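You operate a simulated robot arm through the tools that you are given. There is no shell and no other tool. Be economical: measure what you need, move in short steps, check, and stop when the job is done.

You are at the controls of a simulated two-armed robot. One attempt, no reset.

TASK
Set stands 1 and 3 to the same height as stand 2.
Fine: pull each pin out, wind the knob to the mark that stand 2 shows and push the pin in again; stand 2 stays as it is.

The check looks at the end state, three seconds after you hand in, the way a careful person would. Anything else that was tipped, shoved, dropped, spilled or broken makes it a failure.

THE ROBOT
Two 7-joint arms with two-finger parallel grippers on one trunk, on a base that drives. Base frame: it is fixed to the floor where the robot stands at the start and does not move with it; the origin is under the middle of the robot, x ahead of it, y to its left, z up. Readings come in mm, rad, newtons and seconds.
The left shoulder is at the start at [70, 156, 855], the right one opposite. Places, roughly: stand one knob [1000, -300, 600]; stand one pin [1000, -300, 500]; stand three knob [600, -900, 600]; stand three pin [600, -900, 500]; stand two knob [800, -600, 600]; stand two pin [800, -600, 500]. Payload 3.91 kg a hand.
Tool frame (each hand has its own): the origin (TCP) lies between the finger pads and is the grasp point; the fingertips stand 30 mm ahead of it; z points along the fingers, y is the line along which they close. Largest opening 110 mm; finger width 20, thickness 10; the body of the gripper, 48 by 112 mm, starts 55 mm behind the TCP.
Orientation is that of the tool frame in the base frame, as a unit quaternion [w, x, y, z]. With the fingers straight down and closing along the base's y, the tool's x points along the base's -x, its y along +y and its z along -z.

THE INTERFACE
- The arms move only by the tool apply_moves. It takes "left_rows", "right_rows" or both (then of equal length, played together; a hand with none holds still); each is a list of rows, each a list of 7 numbers: the finger opening in m, from 0 to 0.11, then the shift along the base's x, y, z in m, then the turn, a rotation vector about the base's x, y, z in rad. In form: [[gripper, tx, ty, tz, ax, ay, az], ...]. A call has 1 to 12 rows; each row is the pose to reach, as a shift and turn from the pose commanded when the call began. Each row takes 0.2 s and may step no farther than 50 mm and 0.15 rad from the row before; otherwise, or with a gripper value out of range, the whole call is refused. Where a pose cannot be reached the arm comes as near as it can. A force on the tool above 90 N (or 10 N above the force at the start of the call, whichever is more), or a blocked arm, ends the call early, and 0.2 s more pass. Each finger travels about 108 mm/s and halts on what it meets, pressing with about 45 N; the grip force reading is that of the motor and also rises with nothing between the fingers. The clock runs only during rows and for 0.2 s after the last one: add rows that repeat a pose to give the fingers time. It gives the time, the measured TCP pose, the force on the tool (base axes), the opening and the grip force at its end, in the units of the frame above (readings bear some noise), with the torque about the TCP (base axes, N m) and any sound that the robot's microphone picked up.
- Cameras (640 x 400 px; columns grow to the right, rows downward): "scene" is now at [131.7, -35.1, 1087.7]; the picture's right is [-0.42, -0.91, 0.00], its down [-0.47, 0.22, -0.85] and it looks along [0.77, -0.36, -0.52] (base axes); focal length 251 px, centre (320, 200). "left" rides on the left gripper at [72, -17, -103] in its tool frame; the picture's right is [0.23, 0.97, 0.00], its down [-0.76, 0.18, -0.62] and it looks along [-0.61, 0.14, 0.78] (tool axes); focal length 222 px, centre (320, 200). "right" rides on the right gripper at [72, 17, -103] in its tool frame; the picture's right is [-0.23, 0.97, 0.00], its down [-0.76, -0.18, -0.62] and it looks along [-0.61, -0.14, 0.78] (tool axes); focal length 222 px, centre (320, 200).
- camera(camera): a new picture of that camera. It takes no simulated time.
- lift_body(by): slides the trunk up (or, below 0, down) by that many mm; the arms and the scene camera ride with it, the base frame stays. It gives what a move gives, with no picture.
- roll_base(legs): drives the robot by 1 to 6 legs, each [ahead, left, turn to the left] in mm, mm and rad, along the robot's own axes; the way and the turn of a leg run together, so that a leg with both is an arc; at most 1500 mm and 3.142 rad a leg. The arms and the cameras ride along, it lands a little off, and it stops where it bumps. It gives what a move gives.
- turn_head(pan, tilt): turns the head with the scene camera to pan (to the left, within 1.501 rad either way) and tilt (down, from -0.506 to 1.204), counted from straight ahead of the robot. It gives what a move gives.
- locate(camera, pixels): for up to 12 pixels [column, row] of the newest picture of that camera ("zoom" is the newest enlarged one), the place [x, y, z] in the base frame of the surface seen there, good to about 2 mm. It takes no simulated time.
- inspect(camera, box): a new picture of the part [left, top, right, bottom] of that camera's present view, enlarged. It takes no simulated time.
- job_done(): hands the job in; it is judged then, once.

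Go step by step. Measure first, check grasps and placings, and put right what went wrong. The budget is 80 turns and 62 pictures, counting those below and the enlarged ones. Unless the task says otherwise, let go and move clear before handing in, and close with one line.

The tools are called after "Call:" as name(argument=value, ...) on one line, values as JSON. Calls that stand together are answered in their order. apply_moves: Moves the arms, as the interface text tells. Its arguments: {"type":"object","properties":{"left_rows":{"type":"array","items":{"type":"array","items":{"type":"number"}}},"right_rows":{"type":"array","items":{"type":"array","items":{"type":"number"}}}},"required":[]} The other tools are called the same way: lift_body (by) slides the trunk up or down; roll_base (legs) drives the base; turn_head (pan, tilt) turns the head that bears the scene camera; camera (camera) takes a picture; locate (camera, pixels) gives the place of the surface under pixels of a picture; inspect (camera, box) takes an enlarged picture of a part of a camera's view; job_done () hands the job in.

At the start:

```text
t: 0.0
left_position: [851.7, -23.0, 832.1]
left_tool_rot: [0.0, 0.0, 1.0, 0.001]
left_contact_force: [0.6, 0.2, -0.4]
left_ft_torque: [-0.02, 0.01, -0.02]
left_opening: 110.0
left_finger_force: 0.1
right_position: [594.8, -658.5, 761.6]
right_tool_rot: [0.0, 0.0, 1.0, 0.0]
right_contact_force: [0.2, -0.8, -0.2]
right_ft_torque: [0.0, 0.02, -0.01]
right_opening: 110.3
right_finger_force: 0.0
trunk travel left (down, up): [-300.0, 640.0]
robot x, y, heading: [-0.2, -2.7, -0.003]
head pan, tilt: [-0.438, 0.548]
```

scene: 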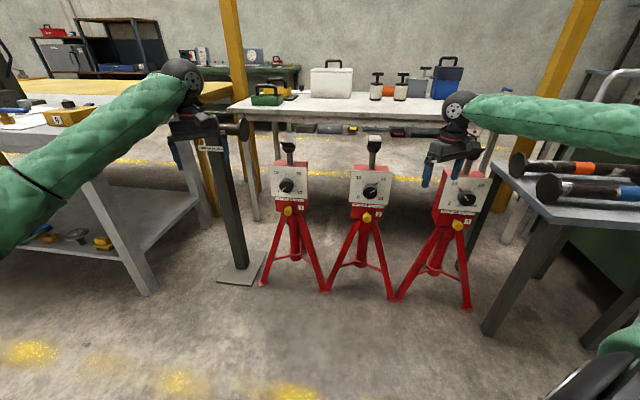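
right: 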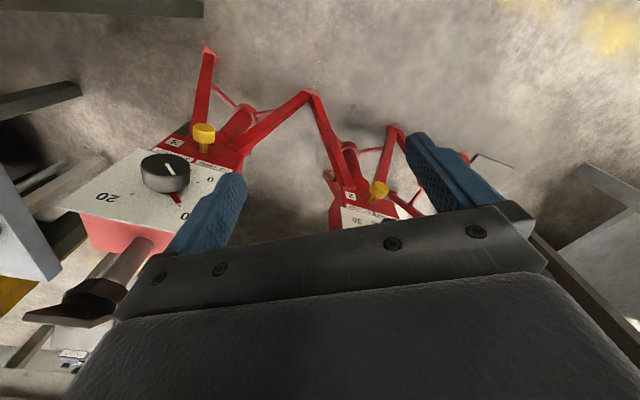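
left: 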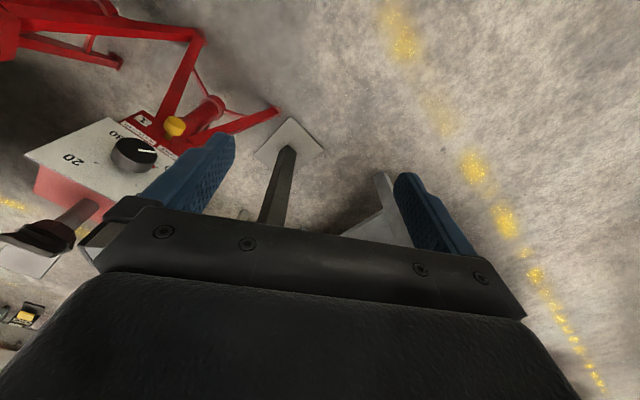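

The scene picture shows three red stands with dials at about (288,186), (370,191), (466,198) and yellow pins below them. I'll enlarge each one to read the dials.

Call:
inspect(camera="scene", box=[250, 130, 330, 230])

Call:
inspect(camera="scene", box=[330, 130, 410, 230])

Call:
inspect(camera="scene", box=[420, 140, 500, 240])

```text
4.00 times, centred on (290, 180) of scene
```

zoom: 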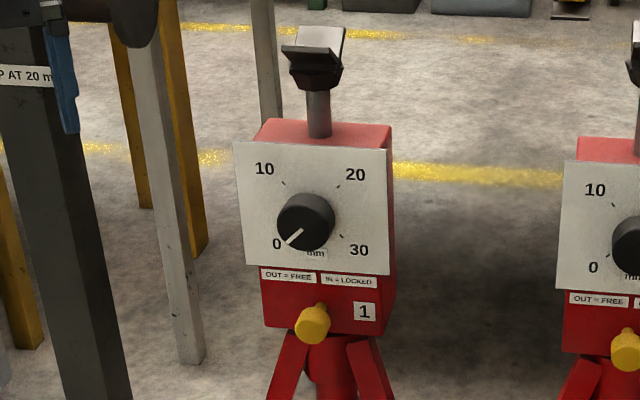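

```text
4.00 times, centred on (370, 180) of scene
```

zoom: 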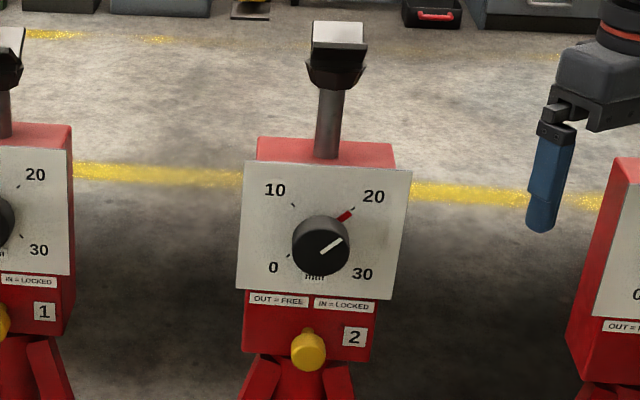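

```text
4.00 times, centred on (460, 190) of scene
```

zoom: 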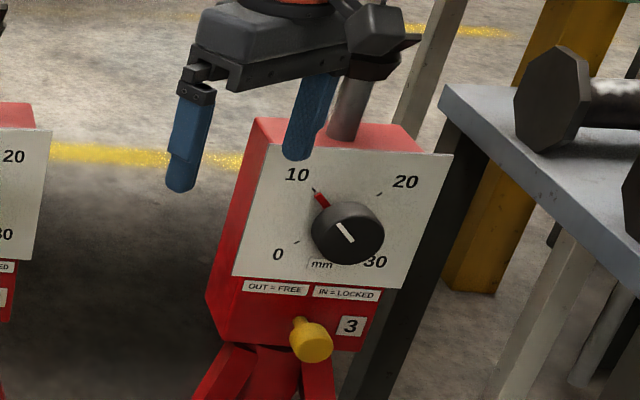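

Stand 2's pointer stands near 20, stand 1's near 0 and stand 3's near 10. There is a label on the post, so I'll read that and measure the geometry.

Call:
inspect(camera="scene", box=[190, 120, 270, 170])

Call:
inspect(camera="scene", box=[345, 160, 401, 225])

```text
8.00 times, centred on (230, 145) of scene
```

zoom: 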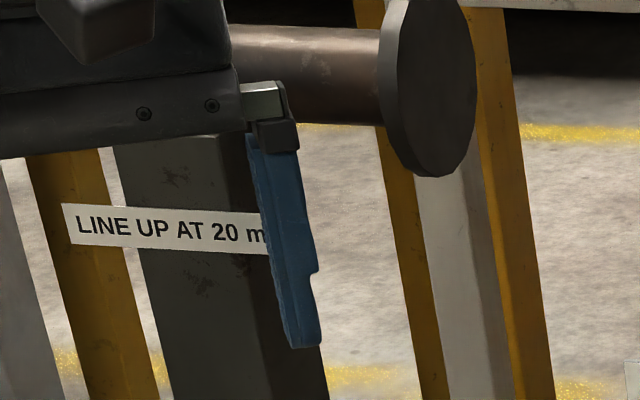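

```text
6.15 times, centred on (373, 192) of scene
```

zoom: 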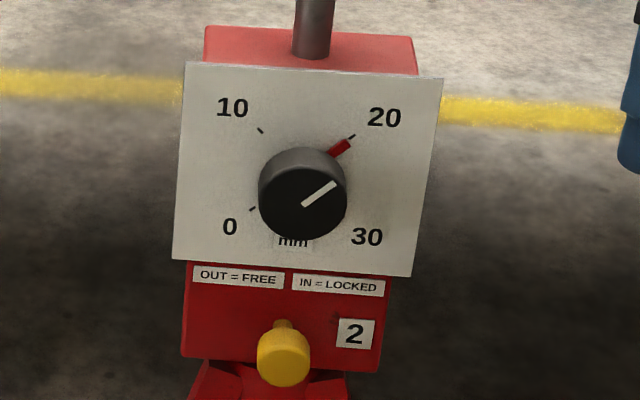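

The label agrees with 20 mm. Now I'll locate the face corners, knob and pin of stand 2, then do the same for the others.

Call:
locate(camera="zoom", pixels=[[192, 68], [435, 86], [406, 270], [178, 254], [302, 205], [284, 365], [220, 330], [320, 340], [305, 150], [352, 137], [260, 130], [253, 209]])

Call:
inspect(camera="scene", box=[260, 155, 316, 220])

```text
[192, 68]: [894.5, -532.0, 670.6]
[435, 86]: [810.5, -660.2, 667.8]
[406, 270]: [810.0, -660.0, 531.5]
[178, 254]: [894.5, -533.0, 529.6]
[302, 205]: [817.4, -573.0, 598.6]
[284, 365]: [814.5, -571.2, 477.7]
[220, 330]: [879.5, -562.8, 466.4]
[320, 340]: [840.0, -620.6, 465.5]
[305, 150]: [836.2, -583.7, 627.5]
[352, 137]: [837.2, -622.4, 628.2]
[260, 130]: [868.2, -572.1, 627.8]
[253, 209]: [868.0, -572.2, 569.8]
```

```text
6.15 times, centred on (288, 188) of scene
```

zoom: 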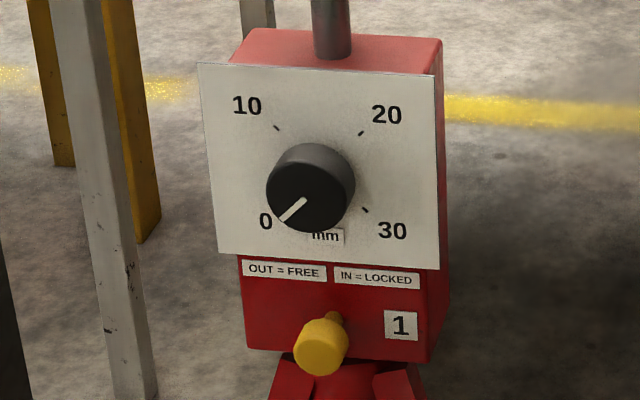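

Call:
locate(camera="zoom", pixels=[[205, 70], [428, 80], [433, 264], [224, 248], [310, 203], [318, 352], [258, 320], [370, 335], [310, 160], [361, 133], [276, 127], [366, 210]])

Call:
inspect(camera="scene", box=[435, 165, 500, 240])

```text
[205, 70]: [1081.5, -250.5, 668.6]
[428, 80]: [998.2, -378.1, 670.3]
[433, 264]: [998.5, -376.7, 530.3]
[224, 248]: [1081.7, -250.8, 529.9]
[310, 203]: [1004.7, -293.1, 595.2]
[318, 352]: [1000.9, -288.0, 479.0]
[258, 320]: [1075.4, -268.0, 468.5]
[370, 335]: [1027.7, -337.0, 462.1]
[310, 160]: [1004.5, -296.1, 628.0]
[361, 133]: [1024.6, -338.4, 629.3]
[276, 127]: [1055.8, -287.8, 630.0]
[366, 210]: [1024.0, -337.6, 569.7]
```

```text
5.33 times, centred on (468, 202) of scene
```

zoom: 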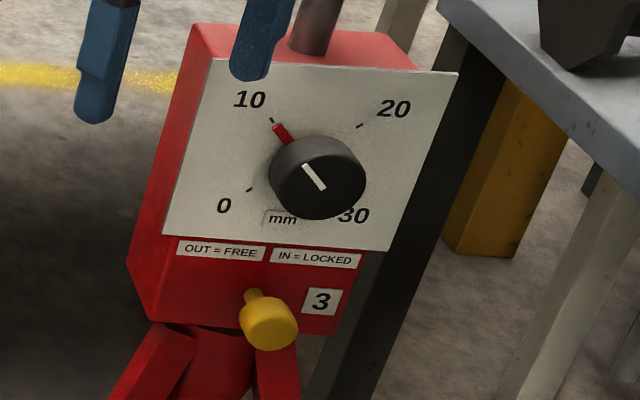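

Call:
locate(camera="zoom", pixels=[[215, 66], [452, 78], [386, 246], [168, 228], [318, 180], [272, 330], [210, 300], [300, 318], [312, 145], [360, 126], [249, 190], [255, 293]])

Call:
camera(camera="right")

```text
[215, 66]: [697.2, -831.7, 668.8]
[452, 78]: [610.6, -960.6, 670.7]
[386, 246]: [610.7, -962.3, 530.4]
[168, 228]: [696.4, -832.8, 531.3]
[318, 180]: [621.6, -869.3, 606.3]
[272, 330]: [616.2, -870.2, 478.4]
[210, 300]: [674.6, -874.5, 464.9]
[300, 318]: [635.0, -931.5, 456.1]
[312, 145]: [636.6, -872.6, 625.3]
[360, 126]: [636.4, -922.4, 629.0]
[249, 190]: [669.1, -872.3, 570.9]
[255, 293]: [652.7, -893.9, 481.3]
```

```text
51 pictures are left
```

right: 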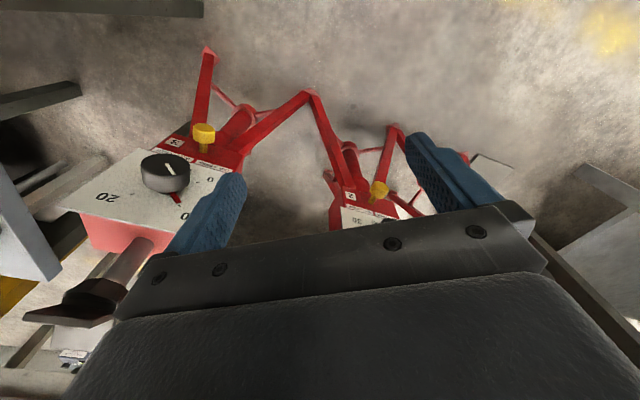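

All three faces are parallel, with outward normal about (-0.835, 0.55). Before moving I'll look at the obstacles around the arms: the left bench, the post, the right table and the right side of the scene.

Call:
camera(camera="scene")

Call:
locate(camera="scene", pixels=[[497, 165], [546, 222], [620, 222], [520, 165], [240, 128], [212, 175], [190, 160], [100, 130], [148, 290], [288, 148], [374, 140], [490, 332]])

Call:
locate(camera="right", pixels=[[90, 300], [40, 240], [203, 135], [175, 165]])

Call:
locate(camera="left", pixels=[[275, 200], [390, 215], [40, 245], [174, 126]])

```text
50 pictures are left
```

scene: 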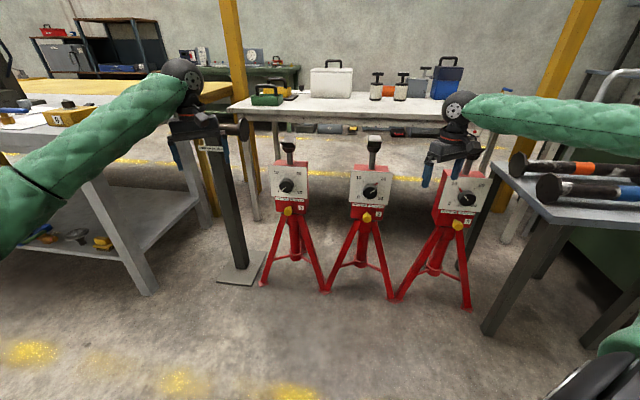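

```text
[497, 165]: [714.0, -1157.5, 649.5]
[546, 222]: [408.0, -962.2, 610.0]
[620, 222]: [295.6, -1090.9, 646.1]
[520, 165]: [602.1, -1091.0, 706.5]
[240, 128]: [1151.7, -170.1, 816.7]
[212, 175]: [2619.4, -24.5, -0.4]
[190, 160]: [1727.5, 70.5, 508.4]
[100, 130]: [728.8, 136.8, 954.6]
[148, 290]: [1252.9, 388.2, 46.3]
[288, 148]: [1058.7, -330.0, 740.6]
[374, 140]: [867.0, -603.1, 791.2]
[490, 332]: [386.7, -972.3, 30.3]
```

```text
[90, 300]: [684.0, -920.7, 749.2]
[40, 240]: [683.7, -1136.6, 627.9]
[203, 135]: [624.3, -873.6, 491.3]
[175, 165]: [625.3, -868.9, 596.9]
```

```text
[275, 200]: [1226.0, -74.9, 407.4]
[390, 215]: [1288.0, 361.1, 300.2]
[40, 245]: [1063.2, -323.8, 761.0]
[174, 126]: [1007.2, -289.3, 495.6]
```

The post with its rod end is at (1152,-170,817). The right table edge runs parallel to the approach, about 190 mm right of stand 3. I'll lift the trunk to clear everything, then turn to face the stands squarely, centred on stand 2 and about 750 mm away.

Call:
lift_body(by=300)

Call:
roll_base(legs=[[0, 0, -0.58], [246, -27, 0]])

Call:
turn_head(pan=0.0, tilt=0.75)

Call:
camera(camera="scene")

```text
t: 3.0
left_position: [851.6, -23.6, 1131.8]
left_tool_rot: [-0.002, 0.0, 1.0, 0.0]
left_contact_force: [-0.8, 0.2, -0.1]
left_ft_torque: [-0.01, -0.01, 0.0]
left_opening: 109.9
left_finger_force: 0.0
right_position: [593.8, -658.9, 1061.1]
right_tool_rot: [0.0, 0.001, 1.0, 0.0]
right_contact_force: [0.8, -1.5, -0.5]
right_ft_torque: [0.02, 0.02, 0.01]
right_opening: 110.2
right_finger_force: 0.1
trunk travel left (down, up): [-600.0, 340.0]
robot x, y, heading: [0.4, 3.2, -0.003]
head pan, tilt: [-0.438, 0.548]
```

```text
t: 6.4
left_position: [890.0, -645.7, 1130.9]
left_tool_rot: [0.0, 0.286, 0.958, 0.0]
left_contact_force: [-0.1, 0.0, -0.6]
left_ft_torque: [0.0, 0.03, 0.0]
left_opening: 110.1
left_finger_force: 0.2
right_position: [325.0, -1035.0, 1059.8]
right_tool_rot: [-0.001, 0.287, 0.958, 0.0]
right_contact_force: [0.3, 0.1, -0.3]
right_ft_torque: [0.0, 0.03, 0.0]
right_opening: 110.0
right_finger_force: 0.0
trunk travel left (down, up): [-600.0, 340.0]
robot x, y, heading: [193.8, -157.7, -0.585]
head pan, tilt: [-0.438, 0.548]
```

```text
t: 7.3
left_position: [888.6, -644.2, 1132.5]
left_tool_rot: [-0.001, 0.287, 0.958, 0.001]
left_contact_force: [-0.7, 0.7, 0.2]
left_ft_torque: [-0.04, 0.02, -0.01]
left_opening: 110.3
left_finger_force: 0.1
right_position: [325.5, -1034.5, 1061.0]
right_tool_rot: [0.0, 0.288, 0.958, 0.0]
right_contact_force: [-0.6, -0.2, -0.1]
right_ft_torque: [-0.01, -0.02, -0.02]
right_opening: 110.2
right_finger_force: 0.1
trunk travel left (down, up): [-600.0, 340.0]
robot x, y, heading: [191.0, -155.9, -0.586]
head pan, tilt: [0.0, 0.75]
```

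```text
49 pictures are left
```

scene: 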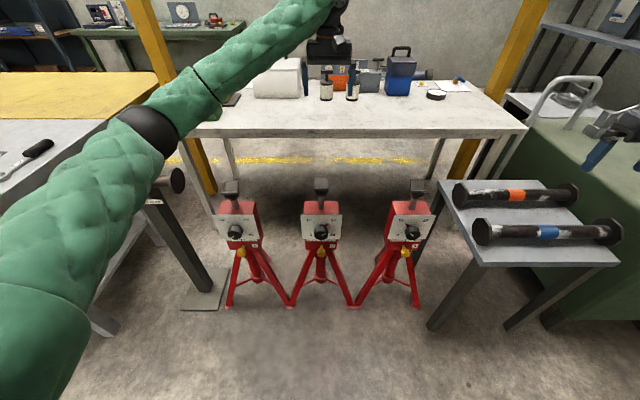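

The robot is at (191,-156) with heading -0.586, square to the stands and well clear of them. I'll bring both hands in front of stands 1 and 3, still high, and pitch the tools to horizontal, pointing forward.

Call:
apply_moves(left_rows=[[0.08, -0.001, 0.0365, -0.008, -0.0723, -0.1092, 0], [0.08, -0.002, 0.073, -0.017, -0.1445, -0.2183, 0], [0.08, -0.003, 0.1095, -0.025, -0.2168, -0.3275, 0], [0.08, -0.004, 0.146, -0.033, -0.289, -0.4367, 0], [0.08, -0.005, 0.1825, -0.042, -0.3613, -0.5458, 0], [0.08, -0.006, 0.219, -0.05, -0.4335, -0.655, 0], [0.08, -0.007, 0.2555, -0.058, -0.5058, -0.7642, 0], [0.08, -0.008, 0.292, -0.067, -0.578, -0.8733, 0], [0.08, -0.009, 0.3285, -0.075, -0.6503, -0.9825, 0], [0.08, -0.01, 0.365, -0.083, -0.7225, -1.0917, 0], [0.08, -0.011, 0.4015, -0.092, -0.7948, -1.2008, 0], [0.08, -0.012, 0.438, -0.1, -0.867, -1.31, 0]], right_rows=[[0.08, 0.0138, 0.0204, 0, -0.0723, -0.1092, 0], [0.08, 0.0275, 0.0408, 0, -0.1445, -0.2183, 0], [0.08, 0.0413, 0.0612, 0, -0.2168, -0.3275, 0], [0.08, 0.055, 0.0817, 0, -0.289, -0.4367, 0], [0.08, 0.0688, 0.1021, 0, -0.3613, -0.5458, 0], [0.08, 0.0825, 0.1225, 0, -0.4335, -0.655, 0], [0.08, 0.0963, 0.1429, 0, -0.5058, -0.7642, 0], [0.08, 0.11, 0.1633, 0, -0.578, -0.8733, 0], [0.08, 0.1238, 0.1837, 0, -0.6503, -0.9825, 0], [0.08, 0.1375, 0.2042, 0, -0.7225, -1.0917, 0], [0.08, 0.1513, 0.2246, 0, -0.7948, -1.2008, 0], [0.08, 0.165, 0.245, 0, -0.867, -1.31, 0]])

Call:
camera(camera="scene")

```text
t: 9.9
left_position: [896.4, -215.1, 1026.2]
left_tool_rot: [0.678, 0.203, 0.676, -0.207]
left_contact_force: [-0.5, 1.0, 0.7]
left_ft_torque: [0.0, 0.02, -0.02]
left_opening: 79.9
left_finger_force: 0.0
left hand out of reach, approached as far as the arm can: row 11, 12
right_position: [502.8, -808.9, 1055.7]
right_tool_rot: [0.678, 0.203, 0.676, -0.205]
right_contact_force: [0.2, 0.0, 0.2]
right_ft_torque: [0.03, 0.06, 0.02]
right_opening: 80.2
right_finger_force: 0.1
right hand out of reach, approached as far as the arm can: row 10, 11, 12
trunk travel left (down, up): [-600.0, 340.0]
robot x, y, heading: [190.2, -154.2, -0.589]
head pan, tilt: [0.0, 0.75]
```

```text
48 pictures are left
```

scene: 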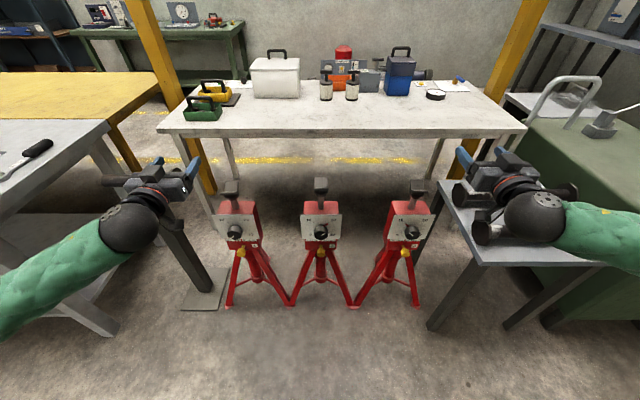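

Both tools are horizontal now, at about 620 mm ahead of the robot axis (the near limit). I'll check where the forearms are relative to the right table before lowering.

Call:
locate(camera="scene", pixels=[[535, 215], [580, 230], [630, 245], [130, 228], [80, 265], [20, 300], [475, 235], [520, 262], [440, 182], [176, 182]])

Call:
turn_head(pan=-0.9, tilt=0.75)

Call:
camera(camera="scene")

```text
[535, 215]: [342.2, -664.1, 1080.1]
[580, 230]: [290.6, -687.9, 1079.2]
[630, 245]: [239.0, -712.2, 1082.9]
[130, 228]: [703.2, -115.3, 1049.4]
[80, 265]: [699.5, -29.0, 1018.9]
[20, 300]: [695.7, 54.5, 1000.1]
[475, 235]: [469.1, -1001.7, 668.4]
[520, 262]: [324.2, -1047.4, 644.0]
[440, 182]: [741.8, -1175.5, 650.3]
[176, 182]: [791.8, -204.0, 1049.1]
```

```text
t: 11.1
left_position: [897.5, -213.1, 1026.0]
left_tool_rot: [0.677, 0.203, 0.677, -0.205]
left_contact_force: [-0.4, 0.5, -0.1]
left_ft_torque: [0.02, 0.01, 0.01]
left_opening: 79.8
left_finger_force: 0.0
right_position: [504.2, -810.2, 1054.4]
right_tool_rot: [0.677, 0.203, 0.677, -0.204]
right_contact_force: [-0.2, 0.2, 0.8]
right_ft_torque: [0.03, 0.0, 0.02]
right_opening: 79.8
right_finger_force: 0.0
trunk travel left (down, up): [-600.0, 340.0]
robot x, y, heading: [192.0, -157.8, -0.583]
head pan, tilt: [-0.901, 0.75]
```

```text
47 pictures are left
```

scene: 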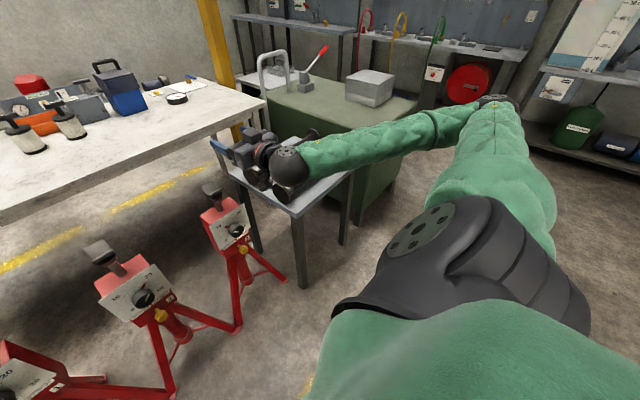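

The right forearm runs sideways well ahead of the table, so that side is clear. I'll back up 60 mm for reach slack and look at the left side.

Call:
roll_base(legs=[[-60, 0, 0]])

Call:
turn_head(pan=0.8, tilt=0.75)

Call:
camera(camera="scene")

```text
t: 12.1
left_position: [845.5, -180.7, 1027.8]
left_tool_rot: [0.677, 0.203, 0.676, -0.206]
left_contact_force: [-0.5, 0.1, 0.4]
left_ft_torque: [0.01, 0.03, -0.01]
left_opening: 80.0
left_finger_force: 0.0
right_position: [451.4, -775.4, 1055.3]
right_tool_rot: [0.677, 0.203, 0.677, -0.204]
right_contact_force: [-0.7, 0.4, 0.3]
right_ft_torque: [-0.01, 0.0, -0.01]
right_opening: 80.2
right_finger_force: 0.1
trunk travel left (down, up): [-600.0, 340.0]
robot x, y, heading: [142.4, -123.8, -0.58]
head pan, tilt: [-0.901, 0.75]
```

```text
t: 13.8
left_position: [845.7, -180.9, 1024.6]
left_tool_rot: [0.677, 0.203, 0.677, -0.205]
left_contact_force: [-0.3, -0.2, 0.4]
left_ft_torque: [0.0, 0.02, 0.01]
left_opening: 80.0
left_finger_force: 0.0
right_position: [453.2, -776.5, 1054.6]
right_tool_rot: [0.677, 0.203, 0.677, -0.205]
right_contact_force: [0.9, 0.4, -0.9]
right_ft_torque: [0.0, -0.04, -0.02]
right_opening: 80.1
right_finger_force: 0.1
trunk travel left (down, up): [-600.0, 340.0]
robot x, y, heading: [138.6, -123.4, -0.577]
head pan, tilt: [0.799, 0.75]
```

```text
46 pictures are left
```

scene: 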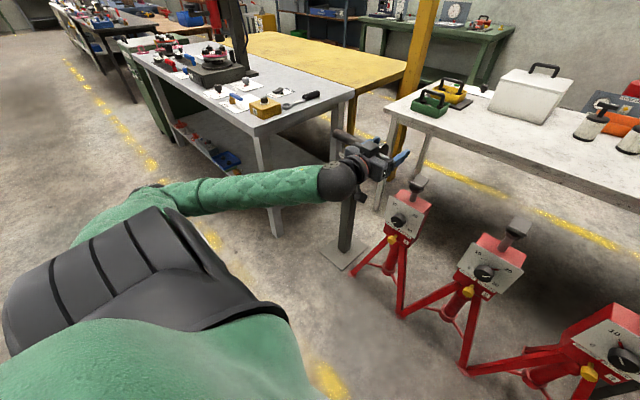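

Call:
locate(camera="scene", pixels=[[256, 134], [350, 94], [145, 62], [140, 195], [190, 190], [300, 185], [347, 140], [350, 230]])

```text
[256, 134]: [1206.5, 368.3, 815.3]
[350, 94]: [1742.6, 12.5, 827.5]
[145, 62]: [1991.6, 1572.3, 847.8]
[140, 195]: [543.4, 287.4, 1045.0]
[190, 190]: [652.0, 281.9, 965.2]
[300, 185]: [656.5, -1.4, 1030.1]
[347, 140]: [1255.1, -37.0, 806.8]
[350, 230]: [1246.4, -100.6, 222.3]
```

The left bench is 500 mm or more from the elbow, so it is safe to lower. I'll lower 300 mm and look from the hand cameras.

Call:
lift_body(by=-300)

Call:
turn_head(pan=0.0, tilt=0.6)

Call:
camera(camera="scene")

```text
t: 16.8
left_position: [845.7, -180.5, 725.4]
left_tool_rot: [0.677, 0.202, 0.677, -0.205]
left_contact_force: [-0.4, -0.5, 0.2]
left_ft_torque: [-0.03, 0.03, -0.03]
left_opening: 80.0
left_finger_force: 0.0
right_position: [452.3, -776.3, 753.7]
right_tool_rot: [0.677, 0.203, 0.677, -0.205]
right_contact_force: [0.4, 0.6, 0.4]
right_ft_torque: [0.04, 0.01, 0.02]
right_opening: 80.0
right_finger_force: 0.1
trunk travel left (down, up): [-300.0, 640.0]
robot x, y, heading: [140.4, -121.8, -0.585]
head pan, tilt: [0.799, 0.75]
```

```text
t: 17.9
left_position: [846.9, -180.1, 726.4]
left_tool_rot: [0.677, 0.203, 0.677, -0.205]
left_contact_force: [0.0, -0.3, -0.3]
left_ft_torque: [0.0, -0.02, 0.0]
left_opening: 80.1
left_finger_force: 0.2
right_position: [454.7, -776.6, 753.9]
right_tool_rot: [0.677, 0.204, 0.677, -0.204]
right_contact_force: [-0.1, 0.5, -0.3]
right_ft_torque: [-0.01, 0.01, -0.04]
right_opening: 80.2
right_finger_force: 0.1
trunk travel left (down, up): [-300.0, 640.0]
robot x, y, heading: [142.0, -125.1, -0.582]
head pan, tilt: [0.0, 0.6]
```

```text
45 pictures are left
```

scene: 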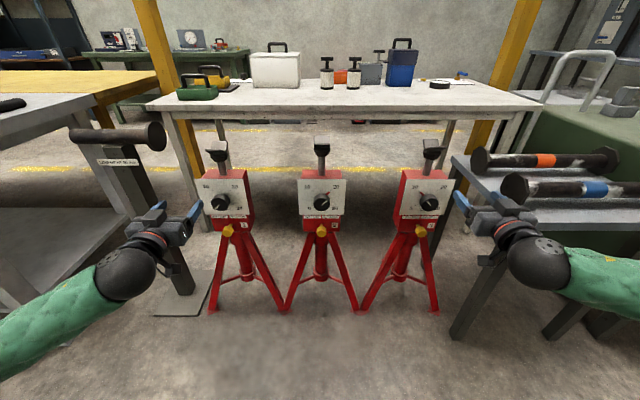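

The scene view is square on and unobstructed. I'll zoom into each stand's knob and pin to measure accurately.

Call:
inspect(camera="scene", box=[196, 165, 260, 245])

Call:
locate(camera="zoom", pixels=[[316, 332], [305, 338], [328, 338], [316, 345], [335, 318], [270, 192], [240, 195], [300, 195], [270, 160], [270, 220], [308, 70], [240, 285]])

Call:
inspect(camera="scene", box=[391, 165, 455, 245])

Call:
locate(camera="zoom", pixels=[[294, 335], [283, 340], [305, 340], [294, 348], [296, 320], [365, 190], [335, 195], [395, 195], [365, 160], [365, 220], [360, 70], [340, 320]])

```text
5.00 times, centred on (228, 205) of scene
```

zoom: 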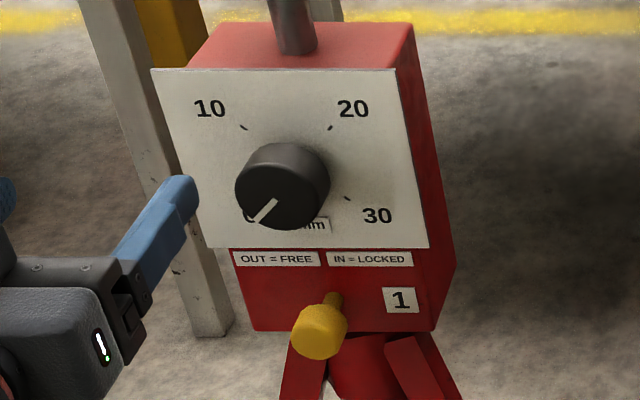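

```text
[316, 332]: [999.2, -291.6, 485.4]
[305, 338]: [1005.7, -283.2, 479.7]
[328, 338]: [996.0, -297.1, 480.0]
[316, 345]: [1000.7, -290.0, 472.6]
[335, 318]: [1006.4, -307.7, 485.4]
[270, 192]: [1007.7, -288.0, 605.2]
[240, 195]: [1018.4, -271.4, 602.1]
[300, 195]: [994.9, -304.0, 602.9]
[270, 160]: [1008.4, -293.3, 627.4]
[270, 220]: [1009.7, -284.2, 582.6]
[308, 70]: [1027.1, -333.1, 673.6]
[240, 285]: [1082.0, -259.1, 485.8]
```

```text
5.00 times, centred on (423, 205) of scene
```

zoom: 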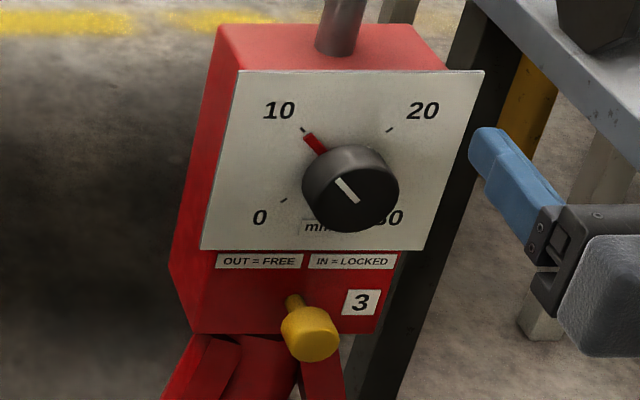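

```text
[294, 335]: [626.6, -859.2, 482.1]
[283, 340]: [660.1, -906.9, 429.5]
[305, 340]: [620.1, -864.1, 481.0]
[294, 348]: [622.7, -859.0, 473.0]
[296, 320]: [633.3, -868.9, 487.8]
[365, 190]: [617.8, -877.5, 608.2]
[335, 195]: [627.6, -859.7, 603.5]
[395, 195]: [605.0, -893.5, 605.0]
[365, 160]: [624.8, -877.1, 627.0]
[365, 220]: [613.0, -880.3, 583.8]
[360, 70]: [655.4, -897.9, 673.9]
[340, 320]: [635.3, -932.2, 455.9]
```

Pin heads are centred about 38–47 mm in front of the plates at z≈479: stand 1 at about (1008,-293) and stand 3 at about (622,-876). I'll lower both hands to pin height, about 115 mm short of the grasp.

Call:
apply_moves(left_rows=[[0.07, 0.009, -0.007, -0.035, 0, 0, 0], [0.07, 0.018, -0.014, -0.07, 0, 0, 0], [0.07, 0.027, -0.021, -0.105, 0, 0, 0], [0.07, 0.036, -0.028, -0.14, 0, 0, 0], [0.07, 0.046, -0.035, -0.175, 0, 0, 0], [0.07, 0.055, -0.042, -0.21, 0, 0, 0], [0.07, 0.064, -0.048, -0.247, 0, 0, 0]], right_rows=[[0.07, 0.01, -0.005, -0.039, 0, 0, 0], [0.07, 0.02, -0.01, -0.078, 0, 0, 0], [0.07, 0.03, -0.015, -0.117, 0, 0, 0], [0.07, 0.04, -0.02, -0.156, 0, 0, 0], [0.07, 0.05, -0.026, -0.195, 0, 0, 0], [0.07, 0.061, -0.031, -0.235, 0, 0, 0], [0.07, 0.072, -0.036, -0.275, 0, 0, 0]])

Call:
camera(camera="left")

Call:
camera(camera="right")

```text
t: 19.5
left_position: [909.7, -231.0, 478.5]
left_tool_rot: [0.677, 0.203, 0.677, -0.205]
left_contact_force: [-0.9, -0.1, 0.3]
left_ft_torque: [-0.01, 0.01, 0.02]
left_opening: 69.9
left_finger_force: 0.1
right_position: [524.8, -814.6, 479.9]
right_tool_rot: [0.677, 0.202, 0.677, -0.205]
right_contact_force: [0.3, 0.4, 0.0]
right_ft_torque: [0.02, 0.04, 0.01]
right_opening: 69.9
right_finger_force: 0.2
trunk travel left (down, up): [-300.0, 640.0]
robot x, y, heading: [137.4, -124.4, -0.587]
head pan, tilt: [0.0, 0.6]
```

```text
42 pictures are left
```

left: 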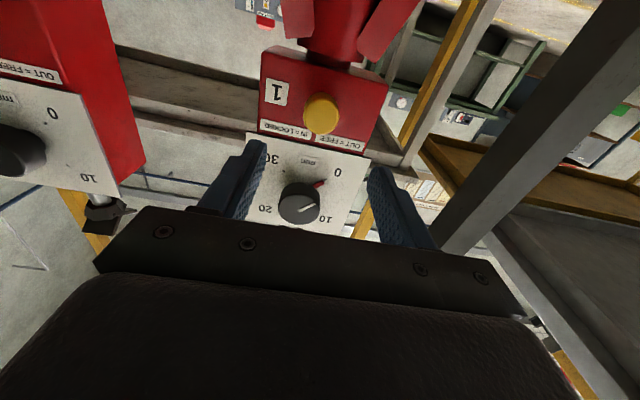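

```text
41 pictures are left
```

right: 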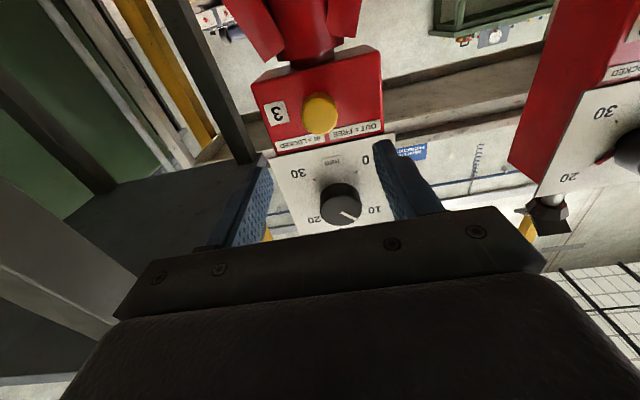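

Both pins are visible from the hand cameras, at (321,114) left and (320,114) right. I'll locate them here for accuracy.

Call:
locate(camera="left", pixels=[[321, 112], [309, 112], [334, 112], [321, 100], [321, 126], [300, 205], [285, 205], [315, 205], [278, 74], [376, 85], [318, 184]])

Call:
locate(camera="right", pixels=[[320, 112], [308, 112], [332, 112], [320, 99], [320, 127], [340, 205], [325, 205], [354, 205], [262, 88], [374, 75]])

```text
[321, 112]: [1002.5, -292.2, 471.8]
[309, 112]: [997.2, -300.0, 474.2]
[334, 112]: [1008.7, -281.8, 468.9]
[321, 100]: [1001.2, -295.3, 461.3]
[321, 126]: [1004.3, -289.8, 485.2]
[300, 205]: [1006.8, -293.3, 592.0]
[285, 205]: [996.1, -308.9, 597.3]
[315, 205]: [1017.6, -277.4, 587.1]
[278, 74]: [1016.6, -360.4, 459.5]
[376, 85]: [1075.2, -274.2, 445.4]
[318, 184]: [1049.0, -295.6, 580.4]
```

```text
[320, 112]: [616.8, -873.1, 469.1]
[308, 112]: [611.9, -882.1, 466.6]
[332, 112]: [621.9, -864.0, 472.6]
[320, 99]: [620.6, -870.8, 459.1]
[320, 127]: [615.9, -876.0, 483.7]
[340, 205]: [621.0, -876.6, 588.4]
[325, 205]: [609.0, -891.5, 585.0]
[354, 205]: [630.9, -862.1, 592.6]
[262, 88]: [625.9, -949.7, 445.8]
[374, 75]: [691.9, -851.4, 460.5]
```

The pins' axes line up within 2 mm of both hands. I'll approach both by about 116 mm, then check.

Call:
apply_moves(left_rows=[[0.07, 0.0326, -0.0215, 0, 0, 0, 0], [0.07, 0.0652, -0.043, -0.001, 0, 0, 0], [0.07, 0.085, -0.056, -0.0015, 0, 0, 0], [0.07, 0.0978, -0.0645, -0.0015, 0, 0, 0], [0.07, 0.0978, -0.0645, -0.0015, 0, 0, 0]], right_rows=[[0.07, 0.0323, -0.0206, -0.001, 0, 0, 0], [0.07, 0.0646, -0.0412, -0.002, 0, 0, 0], [0.07, 0.085, -0.054, -0.003, 0, 0, 0], [0.07, 0.097, -0.0618, -0.003, 0, 0, 0], [0.07, 0.097, -0.0618, -0.003, 0, 0, 0]])

Call:
camera(camera="left")

Call:
camera(camera="right")

```text
t: 20.7
left_position: [1007.6, -293.3, 475.4]
left_tool_rot: [0.677, 0.203, 0.677, -0.206]
left_contact_force: [0.0, 0.4, -0.7]
left_ft_torque: [0.0, -0.01, 0.0]
left_opening: 70.1
left_finger_force: 0.0
right_position: [621.8, -874.6, 474.1]
right_tool_rot: [0.677, 0.204, 0.677, -0.204]
right_contact_force: [0.5, -0.7, -0.5]
right_ft_torque: [-0.01, 0.03, 0.01]
right_opening: 70.0
right_finger_force: 0.0
trunk travel left (down, up): [-300.0, 640.0]
robot x, y, heading: [142.3, -123.0, -0.588]
head pan, tilt: [0.0, 0.6]
```

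```text
40 pictures are left
```

left: 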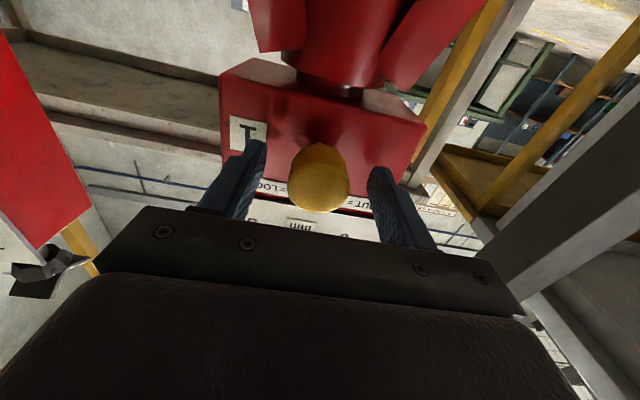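

```text
39 pictures are left
```

right: 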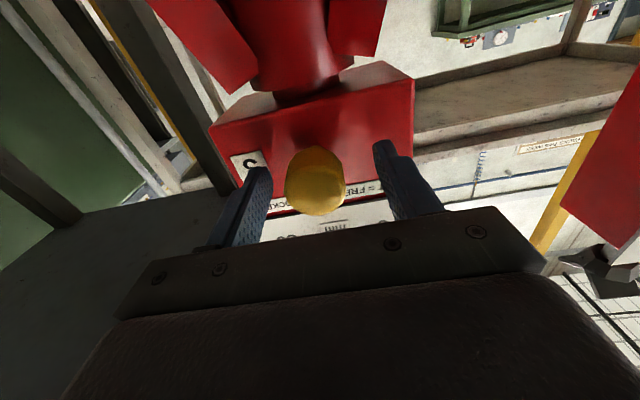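

Both pins sit centred between the fingers. I'll close both grippers.

Call:
apply_moves(left_rows=[[0.04, 0, 0, 0, 0, 0, 0], [0.02, 0, 0, 0, 0, 0, 0], [0.02, 0, 0, 0, 0, 0, 0]], right_rows=[[0.04, 0, 0, 0, 0, 0, 0], [0.02, 0, 0, 0, 0, 0, 0], [0.02, 0, 0, 0, 0, 0, 0]])

```text
t: 21.5
left_position: [1007.6, -294.3, 476.0]
left_tool_rot: [0.677, 0.203, 0.677, -0.206]
left_contact_force: [-5.5, 1.1, -2.1]
left_ft_torque: [-0.36, -0.2, 0.27]
left_opening: 35.7
left_finger_force: 44.7
right_position: [619.3, -878.7, 474.9]
right_tool_rot: [0.676, 0.203, 0.677, -0.207]
right_contact_force: [-12.6, -20.8, 1.4]
right_ft_torque: [0.06, 0.61, 0.22]
right_opening: 35.7
right_finger_force: 44.6
trunk travel left (down, up): [-300.0, 640.0]
robot x, y, heading: [140.3, -125.6, -0.58]
head pan, tilt: [0.0, 0.6]
```

Both pins are gripped at 35.7 mm. The right hand carries a side load of about 24 N, so I'll ease it about 4 mm sideways and start pulling both out slowly.

Call:
apply_moves(left_rows=[[0.02, 0, 0, 0, 0, 0, 0], [0.02, -0.0033, 0.0022, 0, 0, 0, 0], [0.02, -0.0067, 0.0044, 0, 0, 0, 0], [0.02, -0.01, 0.0066, 0, 0, 0, 0]], right_rows=[[0.02, -0.0022, -0.0033, 0, 0, 0, 0], [0.02, -0.0055, -0.0011, 0, 0, 0, 0], [0.02, -0.0089, 0.0011, 0, 0, 0, 0], [0.02, -0.0122, 0.0033, 0, 0, 0, 0]])

```text
t: 22.5
left_position: [997.9, -287.2, 476.2]
left_tool_rot: [0.677, 0.203, 0.677, -0.206]
left_contact_force: [-12.5, -19.2, -4.0]
left_ft_torque: [-0.42, -0.88, 0.19]
left_opening: 35.6
left_finger_force: 45.1
right_position: [610.0, -870.4, 476.0]
right_tool_rot: [0.678, 0.202, 0.677, -0.204]
right_contact_force: [2.4, 4.1, 3.5]
right_ft_torque: [0.03, -0.08, -0.32]
right_opening: 35.8
right_finger_force: 45.0
trunk travel left (down, up): [-300.0, 640.0]
robot x, y, heading: [137.6, -124.3, -0.583]
head pan, tilt: [0.0, 0.6]
```

Both hands came out 12 mm with little axial force. I'll look to see whether the pins followed.

Call:
inspect(camera="scene", box=[196, 165, 260, 245])

Call:
inspect(camera="scene", box=[391, 165, 455, 245])

```text
5.00 times, centred on (228, 205) of scene
```

zoom: 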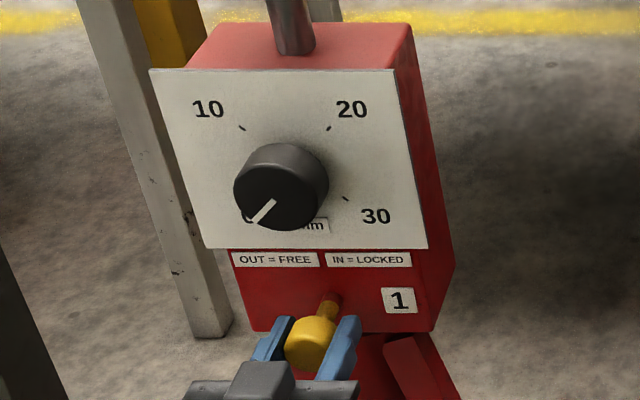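

```text
5.00 times, centred on (423, 205) of scene
```

zoom: 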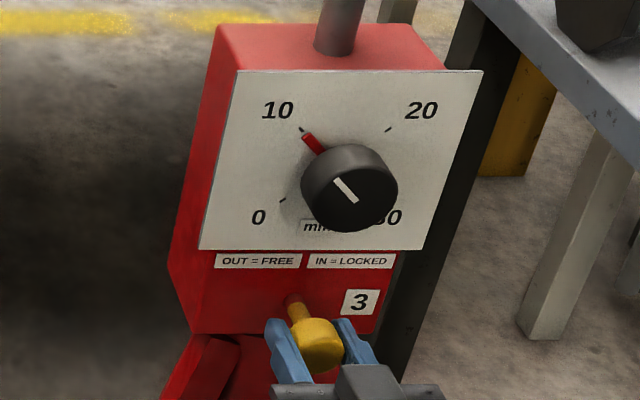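

The pins followed and their shafts are longer. I'll pull a bit further, watching for the stop.

Call:
apply_moves(left_rows=[[0.02, -0.0022, -0.0033, 0, 0, 0, 0], [0.02, -0.0047, -0.0016, 0, 0, 0, 0], [0.02, -0.0072, 0, 0, 0, 0, 0], [0.02, -0.0097, 0.0017, 0, 0, 0, 0]], right_rows=[[0.02, 0, 0, 0, 0, 0, 0], [0.02, -0.0025, 0.0017, 0, 0, 0, 0], [0.02, -0.005, 0.0033, 0, 0, 0, 0], [0.02, -0.0075, 0.005, 0, 0, 0, 0]])

```text
t: 23.5
left_position: [989.8, -283.7, 477.5]
left_tool_rot: [0.677, 0.202, 0.678, -0.204]
left_contact_force: [9.4, 16.5, -3.7]
left_ft_torque: [0.58, 0.94, -0.15]
left_opening: 35.8
left_finger_force: 44.7
right_position: [602.9, -866.3, 476.3]
right_tool_rot: [0.677, 0.202, 0.678, -0.204]
right_contact_force: [-6.9, -6.6, -0.9]
right_ft_torque: [-0.12, 0.38, 0.28]
right_opening: 35.7
right_finger_force: 45.4
trunk travel left (down, up): [-300.0, 640.0]
robot x, y, heading: [143.2, -126.2, -0.582]
head pan, tilt: [0.0, 0.6]
```

Both are about 21 mm out with no stop felt. I'll let go here, back off, and see whether they stay out.

Call:
apply_moves(left_rows=[[0.07, 0, 0, 0, 0, 0, 0], [0.07, 0, 0, 0, 0, 0, 0], [0.07, -0.0334, 0.0221, 0, 0, 0, 0], [0.07, -0.0626, 0.0414, 0, 0, 0, 0], [0.07, -0.0626, 0.0414, 0, 0, 0, 0]], right_rows=[[0.07, 0, 0, 0, 0, 0, 0], [0.07, 0, 0, 0, 0, 0, 0], [0.07, -0.0334, 0.0221, 0, 0, 0, 0], [0.07, -0.0626, 0.0414, 0, 0, 0, 0], [0.07, -0.0626, 0.0414, 0, 0, 0, 0]])

Call:
inspect(camera="scene", box=[196, 165, 260, 245])

Call:
inspect(camera="scene", box=[391, 165, 455, 245])

```text
t: 24.7
left_position: [925.8, -241.8, 476.9]
left_tool_rot: [0.677, 0.203, 0.677, -0.205]
left_contact_force: [0.5, 0.1, -0.2]
left_ft_torque: [-0.01, 0.0, -0.01]
left_opening: 69.9
left_finger_force: 0.0
right_position: [539.5, -825.5, 476.7]
right_tool_rot: [0.677, 0.204, 0.677, -0.206]
right_contact_force: [-0.5, 1.0, -0.9]
right_ft_torque: [-0.02, 0.03, -0.02]
right_opening: 70.0
right_finger_force: 0.0
trunk travel left (down, up): [-300.0, 640.0]
robot x, y, heading: [139.4, -125.6, -0.593]
head pan, tilt: [0.0, 0.6]
```

```text
5.00 times, centred on (228, 205) of scene
```

zoom: 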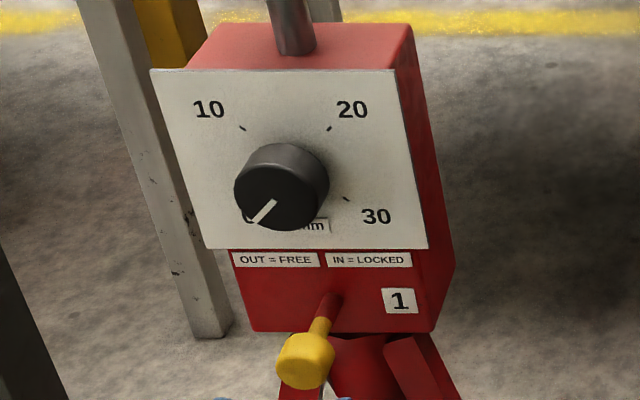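

```text
5.00 times, centred on (423, 205) of scene
```

zoom: 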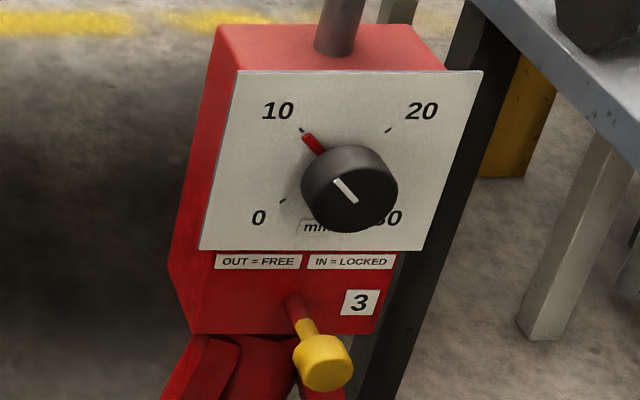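

Both pins stay out, with the red band of the shaft showing. Next I'll raise both hands to knob height (z≈600), about 90 mm back, pre-rolled -45° so that the turn is centred.

Call:
apply_moves(left_rows=[[0.085, 0.001, 0, 0.02, -0.1091, 0.0722, 0], [0.085, 0.002, 0, 0.041, -0.2182, 0.1444, 0], [0.085, 0.003, -0.001, 0.061, -0.3274, 0.2167, 0], [0.085, 0.004, -0.001, 0.082, -0.4365, 0.2889, 0], [0.085, 0.005, -0.001, 0.102, -0.5456, 0.3611, 0], [0.085, 0.005, -0.0014, 0.1226, -0.6547, 0.4333, 0], [0.085, 0.005, -0.0014, 0.1226, -0.6547, 0.4333, 0]], right_rows=[[0.085, 0.001, 0, 0.02, -0.1091, 0.0722, 0], [0.085, 0.002, 0, 0.041, -0.2182, 0.1444, 0], [0.085, 0.003, 0, 0.061, -0.3274, 0.2167, 0], [0.085, 0.004, 0, 0.082, -0.4365, 0.2889, 0], [0.085, 0.005, -0.001, 0.102, -0.5456, 0.3611, 0], [0.085, 0.005, -0.0005, 0.1226, -0.6547, 0.4333, 0], [0.085, 0.005, -0.0005, 0.1226, -0.6547, 0.4333, 0]])

Call:
camera(camera="left")

Call:
camera(camera="right")

```text
t: 26.3
left_position: [931.1, -244.5, 600.3]
left_tool_rot: [0.547, -0.072, 0.703, -0.448]
left_contact_force: [-0.2, -0.4, 0.3]
left_ft_torque: [-0.01, 0.02, 0.0]
left_opening: 84.8
left_finger_force: 0.0
right_position: [544.4, -827.0, 599.2]
right_tool_rot: [0.547, -0.072, 0.703, -0.449]
right_contact_force: [-0.4, 0.3, 0.0]
right_ft_torque: [0.03, 0.03, 0.02]
right_opening: 84.9
right_finger_force: 0.0
trunk travel left (down, up): [-300.0, 640.0]
robot x, y, heading: [138.4, -124.3, -0.586]
head pan, tilt: [0.0, 0.6]
```

```text
34 pictures are left
```

left: 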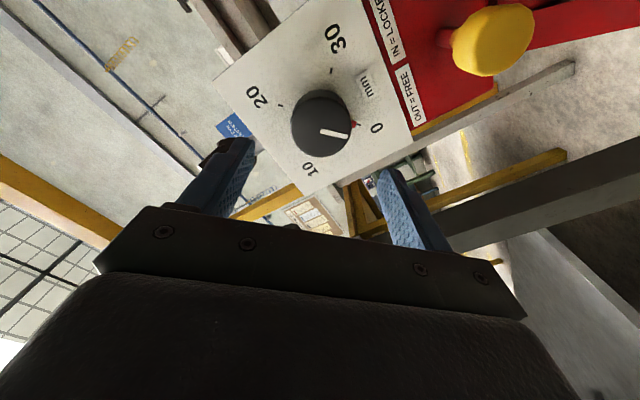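

```text
33 pictures are left
```

right: 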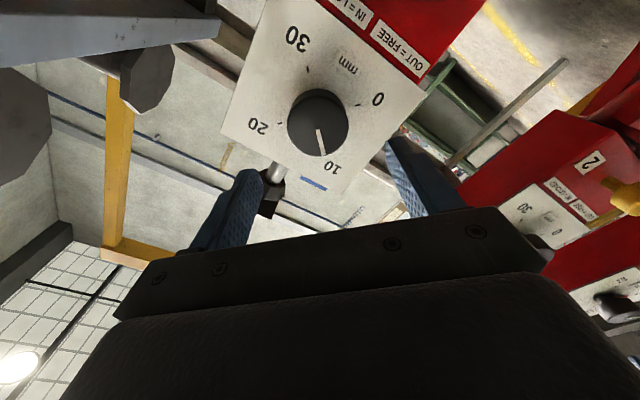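

Both knobs are centred between the fingers. I'll advance 90 mm and close on them gently.

Call:
apply_moves(left_rows=[[0.085, 0.037, -0.024, 0, 0, 0, 0], [0.085, 0.06, -0.039, -0.0005, 0, 0, 0], [0.085, 0.0748, -0.0484, -0.0008, 0, 0, 0], [0.085, 0.0748, -0.0484, -0.0008, 0, 0, 0], [0.06, 0.0748, -0.0484, -0.0008, 0, 0, 0], [0.04, 0.0748, -0.0484, -0.0008, 0, 0, 0], [0.04, 0.0748, -0.0484, -0.0008, 0, 0, 0]], right_rows=[[0.085, 0.037, -0.024, 0, 0, 0, 0], [0.085, 0.06, -0.039, 0.0003, 0, 0, 0], [0.085, 0.0753, -0.0487, 0.0003, 0, 0, 0], [0.085, 0.0753, -0.0487, 0.0003, 0, 0, 0], [0.06, 0.0753, -0.0487, 0.0003, 0, 0, 0], [0.04, 0.0753, -0.0487, 0.0003, 0, 0, 0], [0.04, 0.0753, -0.0487, 0.0003, 0, 0, 0]])

Call:
camera(camera="scene")

```text
t: 27.9
left_position: [1005.4, -293.8, 599.1]
left_tool_rot: [0.546, -0.071, 0.703, -0.45]
left_contact_force: [2.0, -1.1, 0.8]
left_ft_torque: [0.03, 0.1, 0.19]
left_opening: 55.6
left_finger_force: 45.4
right_position: [619.5, -875.8, 602.0]
right_tool_rot: [0.547, -0.071, 0.703, -0.449]
right_contact_force: [3.3, -23.6, 16.8]
right_ft_torque: [0.29, 0.56, 0.01]
right_opening: 55.8
right_finger_force: 45.0
trunk travel left (down, up): [-300.0, 640.0]
robot x, y, heading: [144.2, -124.5, -0.586]
head pan, tilt: [0.0, 0.6]
```

```text
32 pictures are left
```

scene: 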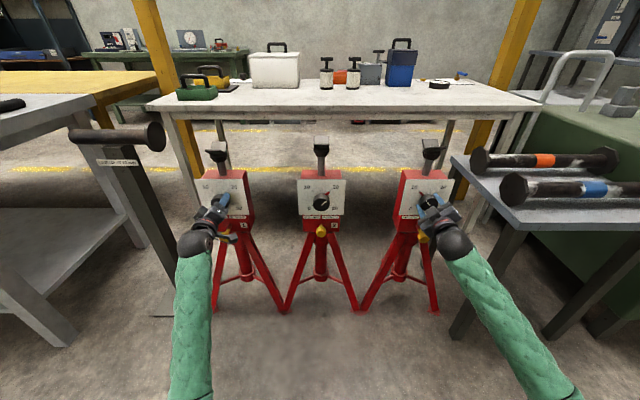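

Both knobs are gripped at about 55.7 mm, with a roughly 3 mm offset on the right, which I'll correct. I'll try a small turn of 0.3 rad clockwise first.

Call:
apply_moves(left_rows=[[0.04, 0, 0, 0, 0, 0, 0], [0.04, 0, 0, 0, 0.0834, -0.0552, 0], [0.04, 0, 0, 0, 0.1668, -0.1104, 0], [0.04, 0, 0, 0, 0.2502, -0.1656, 0]], right_rows=[[0.04, -0.0012, -0.0018, 0.0021, 0, 0, 0], [0.04, -0.0012, -0.0018, 0.0021, 0.0834, -0.0552, 0], [0.04, -0.0012, -0.0018, 0.0021, 0.1668, -0.1104, 0], [0.04, -0.0012, -0.0018, 0.0021, 0.2502, -0.1656, 0]])

Call:
inspect(camera="scene", box=[196, 135, 260, 215])

Call:
inspect(camera="scene", box=[391, 135, 455, 215])

```text
t: 28.9
left_position: [1006.6, -294.5, 599.4]
left_tool_rot: [0.608, 0.036, 0.706, -0.362]
left_contact_force: [7.3, -12.1, 8.4]
left_ft_torque: [-0.14, 0.08, -0.25]
left_opening: 55.9
left_finger_force: 44.8
right_position: [618.4, -877.6, 601.2]
right_tool_rot: [0.609, 0.034, 0.706, -0.36]
right_contact_force: [19.6, -16.0, 11.8]
right_ft_torque: [-0.36, -0.26, -0.62]
right_opening: 55.7
right_finger_force: 45.1
trunk travel left (down, up): [-300.0, 640.0]
robot x, y, heading: [141.7, -124.1, -0.585]
head pan, tilt: [0.0, 0.6]
```

```text
5.00 times, centred on (228, 175) of scene
```

zoom: 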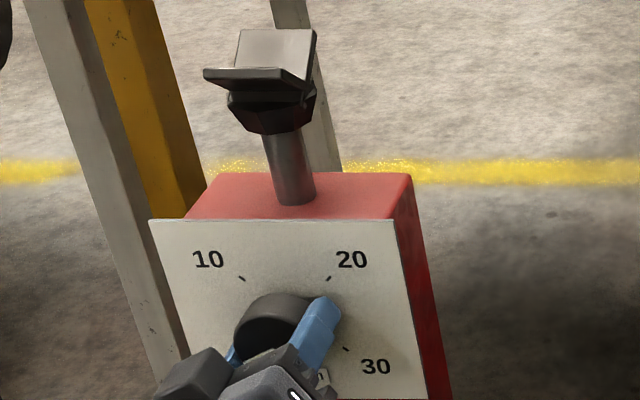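

```text
5.00 times, centred on (423, 175) of scene
```

zoom: 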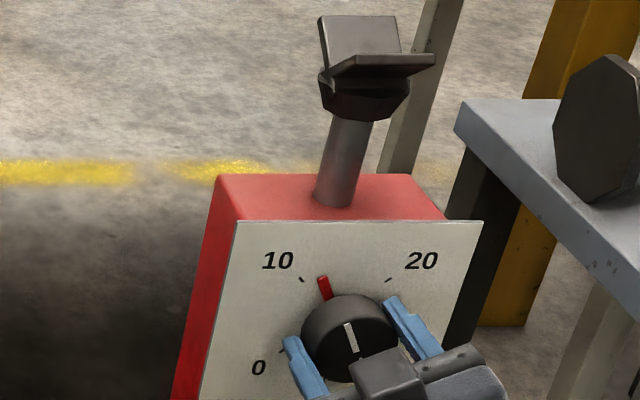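

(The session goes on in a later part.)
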